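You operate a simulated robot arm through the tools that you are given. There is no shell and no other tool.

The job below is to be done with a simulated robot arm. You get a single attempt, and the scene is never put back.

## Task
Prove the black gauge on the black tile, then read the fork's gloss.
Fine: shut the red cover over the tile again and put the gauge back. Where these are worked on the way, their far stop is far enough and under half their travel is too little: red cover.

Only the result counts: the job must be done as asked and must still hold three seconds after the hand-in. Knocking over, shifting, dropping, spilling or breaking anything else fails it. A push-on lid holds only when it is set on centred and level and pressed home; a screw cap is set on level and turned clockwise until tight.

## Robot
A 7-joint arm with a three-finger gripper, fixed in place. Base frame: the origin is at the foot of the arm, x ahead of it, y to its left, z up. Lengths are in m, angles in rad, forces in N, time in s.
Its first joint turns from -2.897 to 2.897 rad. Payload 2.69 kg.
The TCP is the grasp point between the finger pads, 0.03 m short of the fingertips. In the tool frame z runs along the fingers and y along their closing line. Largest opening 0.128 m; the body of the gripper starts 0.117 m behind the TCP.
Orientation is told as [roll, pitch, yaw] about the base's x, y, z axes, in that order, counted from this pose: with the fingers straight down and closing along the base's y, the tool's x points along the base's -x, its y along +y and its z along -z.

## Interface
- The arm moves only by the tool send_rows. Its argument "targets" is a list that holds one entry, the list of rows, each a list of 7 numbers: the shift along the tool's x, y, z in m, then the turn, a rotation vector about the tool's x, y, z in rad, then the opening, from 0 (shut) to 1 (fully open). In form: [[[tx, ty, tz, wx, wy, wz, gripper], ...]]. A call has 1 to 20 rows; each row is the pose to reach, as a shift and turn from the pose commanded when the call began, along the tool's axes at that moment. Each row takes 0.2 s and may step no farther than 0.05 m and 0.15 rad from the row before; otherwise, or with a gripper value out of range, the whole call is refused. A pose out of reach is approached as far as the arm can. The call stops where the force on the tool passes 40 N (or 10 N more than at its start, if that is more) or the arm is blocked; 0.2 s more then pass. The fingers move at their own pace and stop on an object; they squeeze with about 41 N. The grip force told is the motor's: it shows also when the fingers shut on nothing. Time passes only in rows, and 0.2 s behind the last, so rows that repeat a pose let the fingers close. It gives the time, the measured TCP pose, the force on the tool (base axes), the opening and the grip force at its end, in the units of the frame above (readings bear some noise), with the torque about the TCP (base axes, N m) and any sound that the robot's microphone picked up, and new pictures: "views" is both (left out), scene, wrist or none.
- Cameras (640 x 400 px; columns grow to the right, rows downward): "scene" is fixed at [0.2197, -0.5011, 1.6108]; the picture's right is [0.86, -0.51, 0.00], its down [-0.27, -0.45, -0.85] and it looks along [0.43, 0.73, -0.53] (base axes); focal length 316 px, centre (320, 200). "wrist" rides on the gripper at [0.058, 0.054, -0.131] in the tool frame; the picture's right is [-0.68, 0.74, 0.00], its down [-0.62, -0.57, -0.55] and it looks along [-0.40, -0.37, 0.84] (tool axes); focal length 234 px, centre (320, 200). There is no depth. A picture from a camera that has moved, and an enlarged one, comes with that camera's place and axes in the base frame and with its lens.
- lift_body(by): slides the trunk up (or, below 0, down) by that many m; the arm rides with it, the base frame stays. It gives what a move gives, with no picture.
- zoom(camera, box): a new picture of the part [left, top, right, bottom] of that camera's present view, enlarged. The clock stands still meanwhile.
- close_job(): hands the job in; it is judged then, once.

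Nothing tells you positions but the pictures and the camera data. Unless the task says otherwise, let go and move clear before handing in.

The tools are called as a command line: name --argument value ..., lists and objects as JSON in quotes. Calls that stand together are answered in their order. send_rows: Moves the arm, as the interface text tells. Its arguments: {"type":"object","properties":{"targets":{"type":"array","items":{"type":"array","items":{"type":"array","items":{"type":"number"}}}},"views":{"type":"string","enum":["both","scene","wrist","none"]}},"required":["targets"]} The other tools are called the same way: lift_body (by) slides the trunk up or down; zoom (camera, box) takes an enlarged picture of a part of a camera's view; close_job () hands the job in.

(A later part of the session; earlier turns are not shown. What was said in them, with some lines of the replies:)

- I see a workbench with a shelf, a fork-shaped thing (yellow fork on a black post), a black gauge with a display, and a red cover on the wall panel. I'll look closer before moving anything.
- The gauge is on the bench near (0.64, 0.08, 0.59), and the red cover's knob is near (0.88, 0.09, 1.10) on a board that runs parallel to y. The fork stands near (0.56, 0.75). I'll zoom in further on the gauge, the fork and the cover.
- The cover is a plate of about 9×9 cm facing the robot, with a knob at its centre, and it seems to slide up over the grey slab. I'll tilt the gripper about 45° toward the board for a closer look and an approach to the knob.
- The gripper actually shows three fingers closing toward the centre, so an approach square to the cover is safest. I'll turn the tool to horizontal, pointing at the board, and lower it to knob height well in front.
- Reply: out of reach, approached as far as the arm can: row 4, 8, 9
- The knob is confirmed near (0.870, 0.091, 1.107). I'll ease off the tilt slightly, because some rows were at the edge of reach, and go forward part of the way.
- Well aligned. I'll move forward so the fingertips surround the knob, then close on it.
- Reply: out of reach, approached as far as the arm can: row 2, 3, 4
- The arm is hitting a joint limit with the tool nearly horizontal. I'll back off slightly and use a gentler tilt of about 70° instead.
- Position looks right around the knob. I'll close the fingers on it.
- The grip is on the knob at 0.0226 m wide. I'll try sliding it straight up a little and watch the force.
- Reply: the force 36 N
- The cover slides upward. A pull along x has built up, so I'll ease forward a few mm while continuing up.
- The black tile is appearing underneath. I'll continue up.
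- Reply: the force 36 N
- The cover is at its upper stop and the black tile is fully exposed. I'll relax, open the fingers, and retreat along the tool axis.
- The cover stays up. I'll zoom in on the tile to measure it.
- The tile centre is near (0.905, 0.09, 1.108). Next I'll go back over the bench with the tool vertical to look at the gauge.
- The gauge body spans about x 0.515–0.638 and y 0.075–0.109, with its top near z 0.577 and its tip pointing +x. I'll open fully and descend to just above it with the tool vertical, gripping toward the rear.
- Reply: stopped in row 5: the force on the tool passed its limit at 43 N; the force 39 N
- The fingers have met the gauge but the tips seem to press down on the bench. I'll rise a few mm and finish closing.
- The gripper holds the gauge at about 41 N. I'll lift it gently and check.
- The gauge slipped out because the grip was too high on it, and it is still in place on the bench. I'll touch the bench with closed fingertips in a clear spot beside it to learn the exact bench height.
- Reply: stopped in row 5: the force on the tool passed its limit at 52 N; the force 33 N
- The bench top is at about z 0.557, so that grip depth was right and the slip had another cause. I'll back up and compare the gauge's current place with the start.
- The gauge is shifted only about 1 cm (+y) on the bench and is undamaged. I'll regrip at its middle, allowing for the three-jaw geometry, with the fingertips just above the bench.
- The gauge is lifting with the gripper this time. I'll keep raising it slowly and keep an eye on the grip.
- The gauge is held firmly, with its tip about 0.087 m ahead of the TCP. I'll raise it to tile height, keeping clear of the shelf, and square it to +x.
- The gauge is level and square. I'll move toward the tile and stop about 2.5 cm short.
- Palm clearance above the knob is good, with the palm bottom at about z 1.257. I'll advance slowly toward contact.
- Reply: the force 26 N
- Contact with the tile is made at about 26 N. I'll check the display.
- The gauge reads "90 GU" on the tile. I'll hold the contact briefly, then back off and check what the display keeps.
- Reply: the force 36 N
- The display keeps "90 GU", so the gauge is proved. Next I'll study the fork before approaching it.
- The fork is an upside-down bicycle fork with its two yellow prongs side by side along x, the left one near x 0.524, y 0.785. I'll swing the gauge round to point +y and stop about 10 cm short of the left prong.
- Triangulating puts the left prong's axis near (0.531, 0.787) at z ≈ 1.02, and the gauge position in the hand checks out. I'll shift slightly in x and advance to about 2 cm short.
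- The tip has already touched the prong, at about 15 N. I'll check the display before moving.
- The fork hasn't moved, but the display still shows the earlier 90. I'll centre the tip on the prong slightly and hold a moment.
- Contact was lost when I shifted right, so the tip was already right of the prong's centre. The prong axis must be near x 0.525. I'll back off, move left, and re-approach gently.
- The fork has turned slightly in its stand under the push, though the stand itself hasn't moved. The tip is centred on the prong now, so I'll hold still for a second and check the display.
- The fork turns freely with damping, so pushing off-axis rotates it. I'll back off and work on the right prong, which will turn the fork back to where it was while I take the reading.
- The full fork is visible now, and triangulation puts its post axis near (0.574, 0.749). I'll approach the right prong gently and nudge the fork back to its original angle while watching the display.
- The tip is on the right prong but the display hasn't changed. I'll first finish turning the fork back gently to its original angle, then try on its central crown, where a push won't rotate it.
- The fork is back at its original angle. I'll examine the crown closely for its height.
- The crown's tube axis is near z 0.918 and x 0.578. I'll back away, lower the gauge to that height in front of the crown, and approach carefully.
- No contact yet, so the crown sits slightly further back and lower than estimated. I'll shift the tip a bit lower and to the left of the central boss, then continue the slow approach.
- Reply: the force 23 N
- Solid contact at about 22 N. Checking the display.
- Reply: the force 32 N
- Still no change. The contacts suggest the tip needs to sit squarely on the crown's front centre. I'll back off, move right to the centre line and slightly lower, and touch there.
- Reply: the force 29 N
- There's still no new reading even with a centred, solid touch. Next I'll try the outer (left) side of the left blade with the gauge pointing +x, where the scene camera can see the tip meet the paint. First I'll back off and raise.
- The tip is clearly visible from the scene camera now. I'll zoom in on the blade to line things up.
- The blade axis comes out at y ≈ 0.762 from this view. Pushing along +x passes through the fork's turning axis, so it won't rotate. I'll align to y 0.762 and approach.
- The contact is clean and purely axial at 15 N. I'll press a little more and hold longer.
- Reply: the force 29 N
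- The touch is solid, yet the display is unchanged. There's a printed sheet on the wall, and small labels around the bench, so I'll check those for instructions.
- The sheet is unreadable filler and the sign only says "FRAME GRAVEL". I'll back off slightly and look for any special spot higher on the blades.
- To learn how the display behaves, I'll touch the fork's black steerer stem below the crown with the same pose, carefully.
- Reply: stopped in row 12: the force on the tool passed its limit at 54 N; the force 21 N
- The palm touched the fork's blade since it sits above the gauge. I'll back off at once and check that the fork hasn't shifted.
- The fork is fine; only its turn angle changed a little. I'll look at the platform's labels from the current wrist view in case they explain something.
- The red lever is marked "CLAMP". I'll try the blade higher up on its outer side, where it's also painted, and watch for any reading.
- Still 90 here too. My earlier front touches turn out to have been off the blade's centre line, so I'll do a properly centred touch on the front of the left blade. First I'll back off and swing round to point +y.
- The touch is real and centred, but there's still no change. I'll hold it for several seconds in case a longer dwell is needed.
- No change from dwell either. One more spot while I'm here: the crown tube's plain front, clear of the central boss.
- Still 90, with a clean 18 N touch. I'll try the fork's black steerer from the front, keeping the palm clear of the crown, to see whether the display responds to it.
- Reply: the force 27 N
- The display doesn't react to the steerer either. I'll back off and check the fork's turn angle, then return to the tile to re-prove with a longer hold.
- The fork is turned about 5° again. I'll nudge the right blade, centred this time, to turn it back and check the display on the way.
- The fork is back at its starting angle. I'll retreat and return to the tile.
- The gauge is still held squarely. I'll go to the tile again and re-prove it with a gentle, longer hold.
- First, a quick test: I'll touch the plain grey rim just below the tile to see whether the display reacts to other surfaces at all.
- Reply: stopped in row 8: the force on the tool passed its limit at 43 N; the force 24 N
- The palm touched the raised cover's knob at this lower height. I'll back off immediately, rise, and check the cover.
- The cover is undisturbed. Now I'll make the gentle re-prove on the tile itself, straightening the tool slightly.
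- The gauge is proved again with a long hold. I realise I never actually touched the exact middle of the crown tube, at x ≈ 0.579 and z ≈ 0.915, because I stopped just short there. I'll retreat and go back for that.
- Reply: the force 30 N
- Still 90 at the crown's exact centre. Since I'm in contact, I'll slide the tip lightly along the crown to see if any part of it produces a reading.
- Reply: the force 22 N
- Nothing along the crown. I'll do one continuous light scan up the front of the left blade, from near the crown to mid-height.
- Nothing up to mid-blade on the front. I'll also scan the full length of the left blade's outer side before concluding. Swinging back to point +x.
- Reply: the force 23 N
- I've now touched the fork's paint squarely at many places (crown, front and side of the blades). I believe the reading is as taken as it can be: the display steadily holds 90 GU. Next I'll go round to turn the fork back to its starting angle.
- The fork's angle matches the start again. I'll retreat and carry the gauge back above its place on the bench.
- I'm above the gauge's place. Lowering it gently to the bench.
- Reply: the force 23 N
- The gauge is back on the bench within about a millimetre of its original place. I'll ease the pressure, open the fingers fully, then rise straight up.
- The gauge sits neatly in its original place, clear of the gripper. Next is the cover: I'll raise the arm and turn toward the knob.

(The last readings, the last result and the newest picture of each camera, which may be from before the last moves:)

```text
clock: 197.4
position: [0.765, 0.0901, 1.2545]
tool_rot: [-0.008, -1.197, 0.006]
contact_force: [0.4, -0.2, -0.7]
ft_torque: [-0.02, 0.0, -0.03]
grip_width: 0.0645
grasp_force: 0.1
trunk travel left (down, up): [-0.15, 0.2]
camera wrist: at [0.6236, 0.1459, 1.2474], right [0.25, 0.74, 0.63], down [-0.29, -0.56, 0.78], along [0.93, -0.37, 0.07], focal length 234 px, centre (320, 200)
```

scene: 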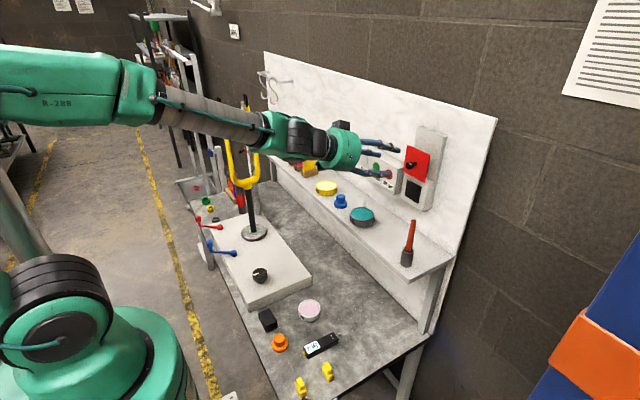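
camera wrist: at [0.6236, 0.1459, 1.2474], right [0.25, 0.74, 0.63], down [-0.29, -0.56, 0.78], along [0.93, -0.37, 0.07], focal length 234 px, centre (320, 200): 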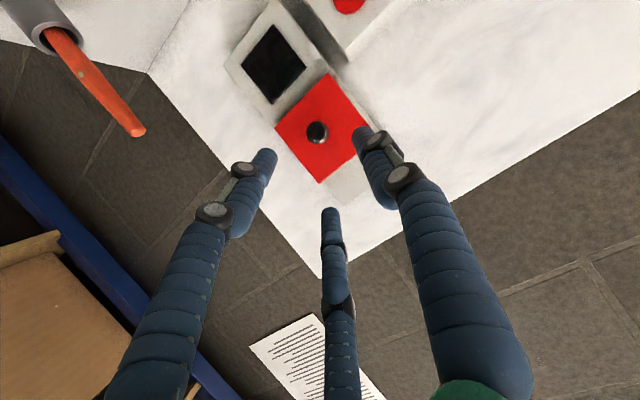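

send_rows --targets '[[[0, 0, 0.025, 0, 0, 0, 0.5], [0, 0, 0.05, 0, 0, 0, 0.5], [0.0005, -0.0005, 0.07, 0, 0, 0, 0.45], [0.001, -0.001, 0.085, 0, 0, 0, 0.45], [0.0011, -0.001, 0.0985, 0, 0, 0, 0.45], [0.0011, -0.001, 0.0985, 0, 0, 0, 0.45]]]'

```text
clock: 198.8
position: [0.856, 0.089, 1.2152]
tool_rot: [-0.009, -1.196, 0.006]
contact_force: [0.0, 0.4, 0.6]
ft_torque: [0.01, -0.02, 0.01]
grip_width: 0.0575
grasp_force: 0.1
trunk travel left (down, up): [-0.15, 0.2]
camera wrist: at [0.7139, 0.1447, 1.2104], right [0.25, 0.74, 0.63], down [-0.29, -0.56, 0.78], along [0.93, -0.37, 0.07], focal length 234 px, centre (320, 200)
```

scene: 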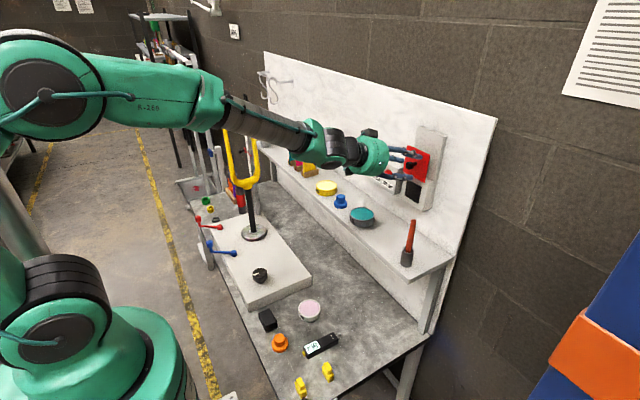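
wrist: 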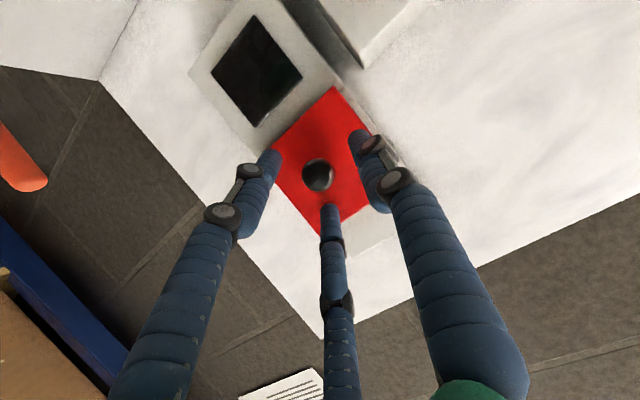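

The fingers surround the knob. Before closing the cover for good, I'll double-check those black labelled items on the far shelf and the fork once more now that the view is clear.

zoom --camera "scene" --box '[250, 115, 295, 150]'

zoom --camera "scene" --box '[205, 85, 265, 200]'

```text
11.43 times, centred on (272, 132) of scene
camera zoom: at [0.2197, -0.5011, 1.6108], right [0.86, -0.51, 0.0], down [-0.27, -0.45, -0.85], along [0.43, 0.73, -0.53], focal length 3615 px, centre (863, 971)
```

zoom: 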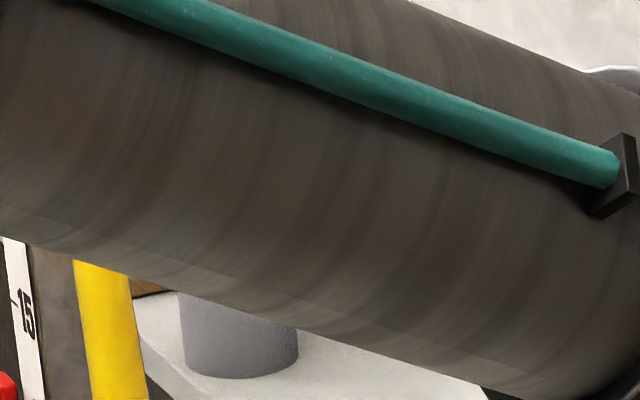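

```text
3.48 times, centred on (235, 142) of scene
camera zoom: at [0.2197, -0.5011, 1.6108], right [0.86, -0.51, 0.0], down [-0.27, -0.45, -0.85], along [0.43, 0.73, -0.53], focal length 1100 px, centre (616, 400)
```

zoom: 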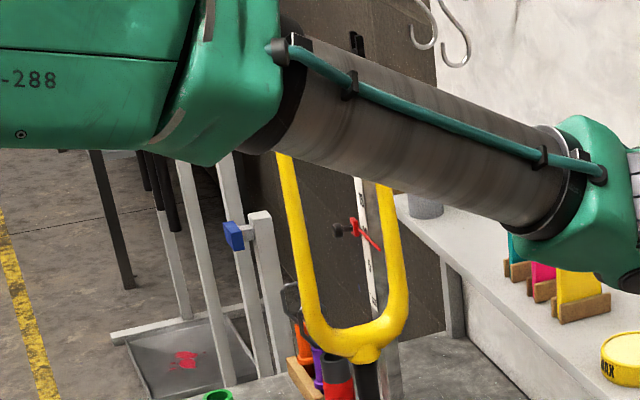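

The view there is blocked and not essential. I'll close the fingers on the knob and slide the cover back down.

send_rows --targets '[[[0, 0, 0, 0, 0, 0, 0.2], [0, 0, 0, 0, 0, 0, 0.1], [0, 0, 0, 0, 0, 0, 0.0], [0, 0, 0, 0, 0, 0, 0.0]]]' --views "none"

```text
clock: 199.8
position: [0.8542, 0.0898, 1.2169]
tool_rot: [-0.008, -1.197, 0.006]
contact_force: [-1.3, -1.5, -0.2]
ft_torque: [-0.13, 0.06, 0.23]
grip_width: 0.0228
grasp_force: 45.3
trunk travel left (down, up): [-0.15, 0.2]
```

send_rows --targets '[[[0.0093, 0, 0.0037, 0, 0, 0, 0], [0.0186, 0, 0.0073, 0, 0, 0, 0], [0.0279, 0, 0.011, 0, 0, 0, 0], [0.0279, 0, 0.011, 0, 0, 0, 0]]]' --views "none"

```text
clock: 200.8
position: [0.8556, 0.0913, 1.1878]
tool_rot: [-0.012, -1.194, 0.01]
contact_force: [-1.0, 5.7, -0.4]
ft_torque: [-0.02, -0.06, 0.38]
grip_width: 0.0226
grasp_force: 44.7
trunk travel left (down, up): [-0.15, 0.2]
```

send_rows --targets '[[[0.0093, 0.001, 0.0037, 0, 0, 0, 0], [0.0186, 0.001, 0.0073, 0, 0, 0, 0], [0.0279, 0.001, 0.011, 0, 0, 0, 0], [0.0372, 0.001, 0.0146, 0, 0, 0, 0], [0.0372, 0.001, 0.0146, 0, 0, 0, 0]]]' --views "none"

```text
clock: 202.0
position: [0.8557, 0.0902, 1.1462]
tool_rot: [-0.006, -1.196, 0.006]
contact_force: [1.3, -9.2, -1.3]
ft_torque: [-0.19, -0.14, 0.01]
grip_width: 0.0226
grasp_force: 45.3
trunk travel left (down, up): [-0.15, 0.2]
```

send_rows --targets '[[[0.0093, -0.0015, 0.0037, 0, 0, 0, 0], [0.0186, -0.0015, 0.0073, 0, 0, 0, 0], [0.0251, -0.0015, 0.0099, 0, 0, 0, 0], [0.0288, -0.0015, 0.0113, 0, 0, 0, 0], [0.0316, -0.0015, 0.0124, 0, 0, 0, 0], [0.0316, -0.0015, 0.0124, 0, 0, 0, 0]]]'

```text
clock: 203.4
position: [0.8561, 0.0894, 1.1168]
tool_rot: [-0.009, -1.204, 0.005]
contact_force: [-6.3, 9.7, 17.5]
ft_torque: [-0.03, -0.45, 0.43]
grip_width: 0.0226
grasp_force: 45.4
trunk travel left (down, up): [-0.15, 0.2]
camera wrist: at [0.7135, 0.1446, 1.1104], right [0.24, 0.74, 0.63], down [-0.29, -0.56, 0.77], along [0.93, -0.37, 0.08], focal length 234 px, centre (320, 200)
```

scene: 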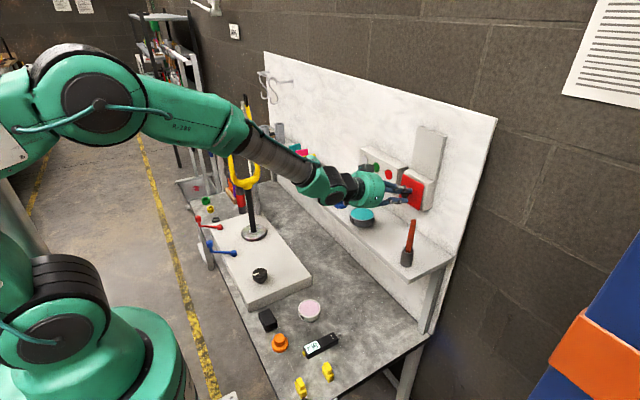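
wrist: 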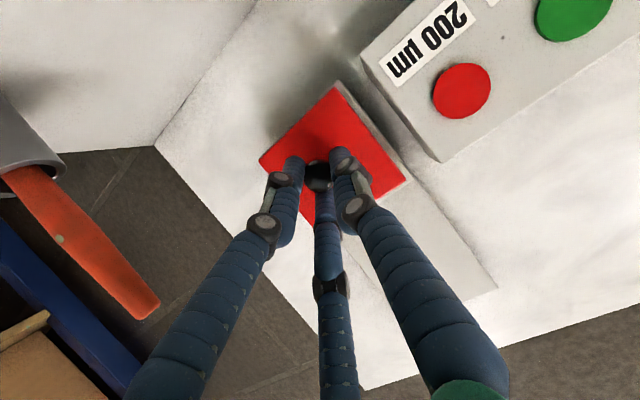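

The cover is fully shut at its lower stop. I'll release the knob and back away.

send_rows --targets '[[[-0.0005, 0, 0, 0, 0, 0, 0], [-0.0005, 0, 0, 0, 0, 0, 0.4], [-0.0005, 0, 0, 0, 0, 0, 0.5], [-0.0005, 0, 0, 0, 0, 0, 0.5], [-0.0005, 0, -0.015, 0, 0, 0, 0.5], [-0.0005, 0, -0.035, 0, 0, 0, 0.5], [-0.0005, 0, -0.06, 0, 0, 0, 0.5], [-0.0005, 0, -0.09, 0, 0, 0, 0.5]]]'

zoom --camera "scene" --box '[380, 120, 450, 220]'

zoom --camera "scene" --box '[240, 280, 400, 400]'

```text
clock: 205.2
position: [0.7719, 0.088, 1.1459]
tool_rot: [-0.012, -1.195, 0.008]
contact_force: [1.1, 0.1, 0.0]
ft_torque: [0.01, -0.02, 0.02]
grip_width: 0.0641
grasp_force: 0.1
trunk travel left (down, up): [-0.15, 0.2]
camera wrist: at [0.6307, 0.1433, 1.1412], right [0.25, 0.74, 0.63], down [-0.29, -0.56, 0.78], along [0.93, -0.37, 0.07], focal length 234 px, centre (320, 200)
```

scene: 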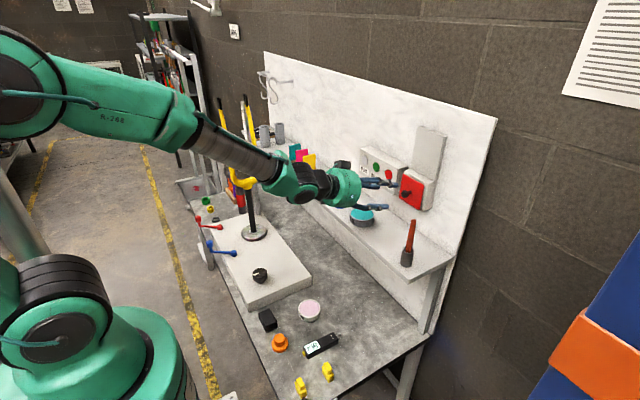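
wrist: 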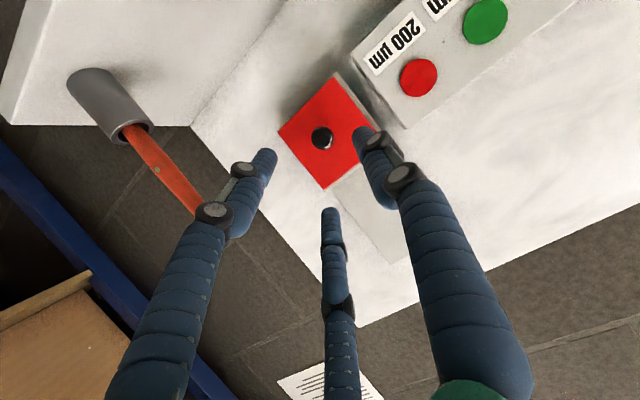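

```text
4.00 times, centred on (415, 170) of scene
camera zoom: at [0.2197, -0.5011, 1.6108], right [0.86, -0.51, 0.0], down [-0.27, -0.45, -0.85], along [0.43, 0.73, -0.53], focal length 1265 px, centre (-60, 320)
```

zoom: 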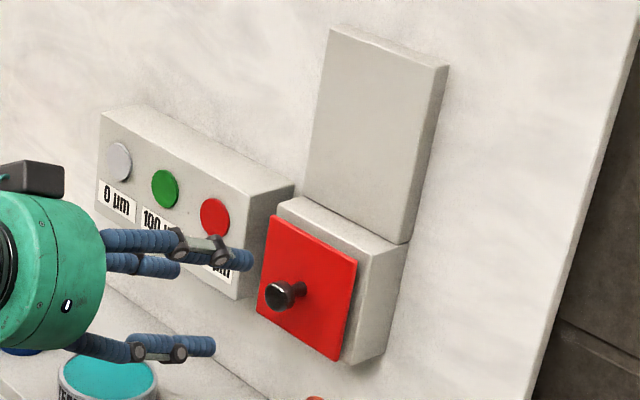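

```text
3.33 times, centred on (320, 340) of scene
camera zoom: at [0.2197, -0.5011, 1.6108], right [0.86, -0.51, 0.0], down [-0.27, -0.45, -0.85], along [0.43, 0.73, -0.53], focal length 1054 px, centre (320, -267)
```

zoom: 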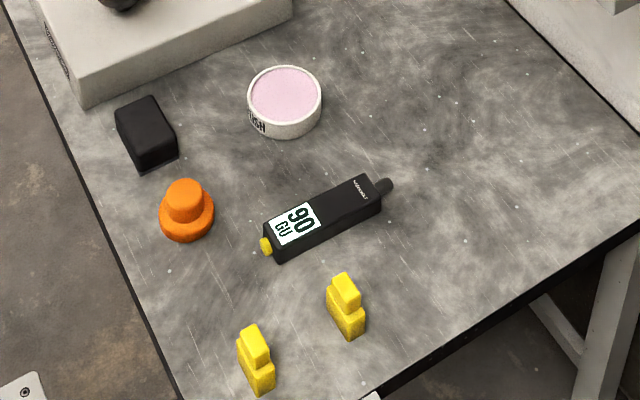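

The cover is shut, the gauge lies where it started, and everything else looks untouched. I'll move the arm well clear and take a last look at the fork.

send_rows --targets '[[[0, 0, -0.03, 0, 0.05, 0, 0.5], [0, 0, -0.06, 0, 0.15, 0, 0.5], [0, 0, -0.09, 0, 0.28, 0, 0.5], [0, 0, -0.12, 0, 0.4, 0, 0.5], [-0.01, 0, -0.15, 0, 0.52, 0, 0.5], [-0.02, 0, -0.18, 0, 0.64, 0, 0.5], [-0.03, 0, -0.2, 0, 0.76, 0, 0.5], [-0.04, 0, -0.21, 0, 0.88, 0, 0.5], [-0.05, 0, -0.21, 0, 1.0, 0, 0.5], [-0.05, 0, -0.21, 0, 1.0, 0, 0.5]]]'

zoom --camera "scene" --box '[205, 85, 275, 245]'

zoom --camera "scene" --box '[210, 90, 270, 150]'

```text
clock: 207.4
position: [0.5968, 0.0904, 1.2699]
tool_rot: [-0.005, -0.195, 0.0]
contact_force: [0.1, -0.8, -0.8]
ft_torque: [-0.01, 0.08, 0.0]
grip_width: 0.0642
grasp_force: 0.1
trunk travel left (down, up): [-0.15, 0.2]
camera wrist: at [0.5152, 0.1454, 1.3871], right [0.66, 0.74, 0.13], down [0.5, -0.56, 0.66], along [0.56, -0.37, -0.74], focal length 234 px, centre (320, 200)
```

scene: 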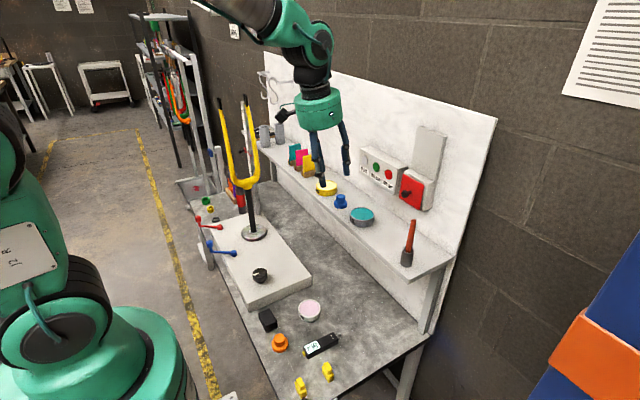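
wrist: 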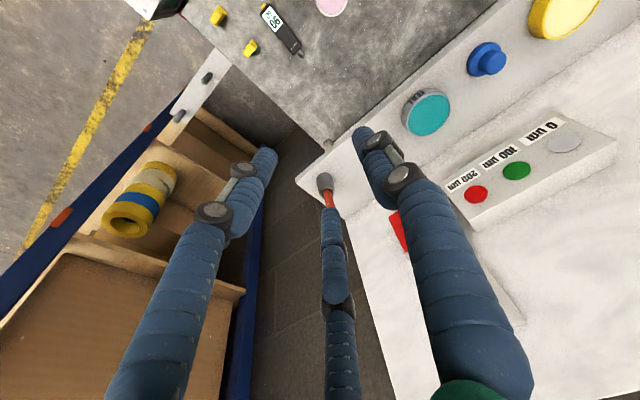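

```text
2.50 times, centred on (240, 165) of scene
camera zoom: at [0.2197, -0.5011, 1.6108], right [0.86, -0.51, 0.0], down [-0.27, -0.45, -0.85], along [0.43, 0.73, -0.53], focal length 791 px, centre (520, 288)
```

zoom: 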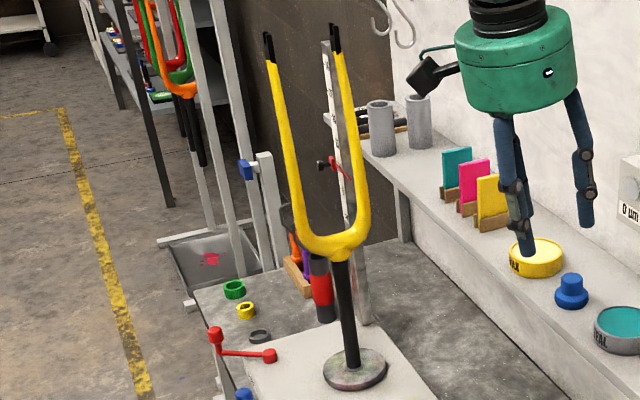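

```text
6.67 times, centred on (240, 120) of scene
camera zoom: at [0.2197, -0.5011, 1.6108], right [0.86, -0.51, 0.0], down [-0.27, -0.45, -0.85], along [0.43, 0.73, -0.53], focal length 2109 px, centre (853, 733)
```

zoom: 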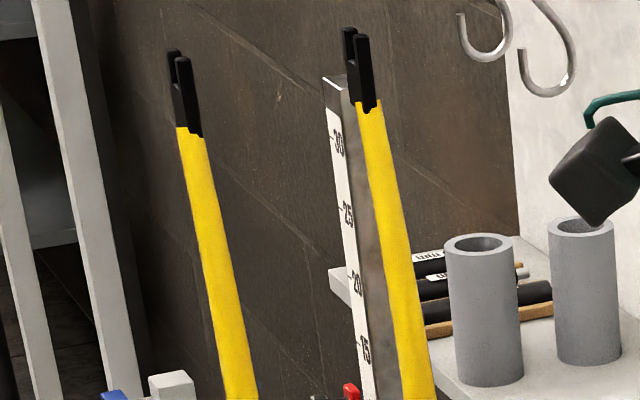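

The red cover is shut, the gauge is back in its place showing 90 GU, the fork stands at its original angle, and the arm is clear. I'm handing the job in.

close_job

```text
The job is handed in.
```

The gauge was proved and everything was put back, but I can't confirm that the fork's gloss was actually read. After I proved the gauge on the black tile it showed 90 GU. It kept showing 90 GU through every touch on the fork, so either the fork also reads 90 or its reading never registered.

- **Proving:** I opened the red cover to its far stop and pressed the gauge's tip squarely on the black tile. I did this twice, the second time with a hold of several seconds.
- **Reading the fork:** I touched the yellow fork squarely with the tip at many places: the crown, the front and outer side of the left blade, and the front of the right blade. I held several of these touches for a second or more.
- **Cover and gauge:** The red cover is shut at its lower stop. The gauge is back on the bench within about a millimetre of where it started.
- **Mishaps:**
    - The gauge slipped from the first grip and slid about 1 cm on the bench.
    - The fork turned a few degrees in its stand when pushed, and I nudged it back until the camera view matched the start.
    - The palm bumped the fork's blade and the cover's knob once each, with no visible change to either.

Nothing else in the scene appears to have moved.
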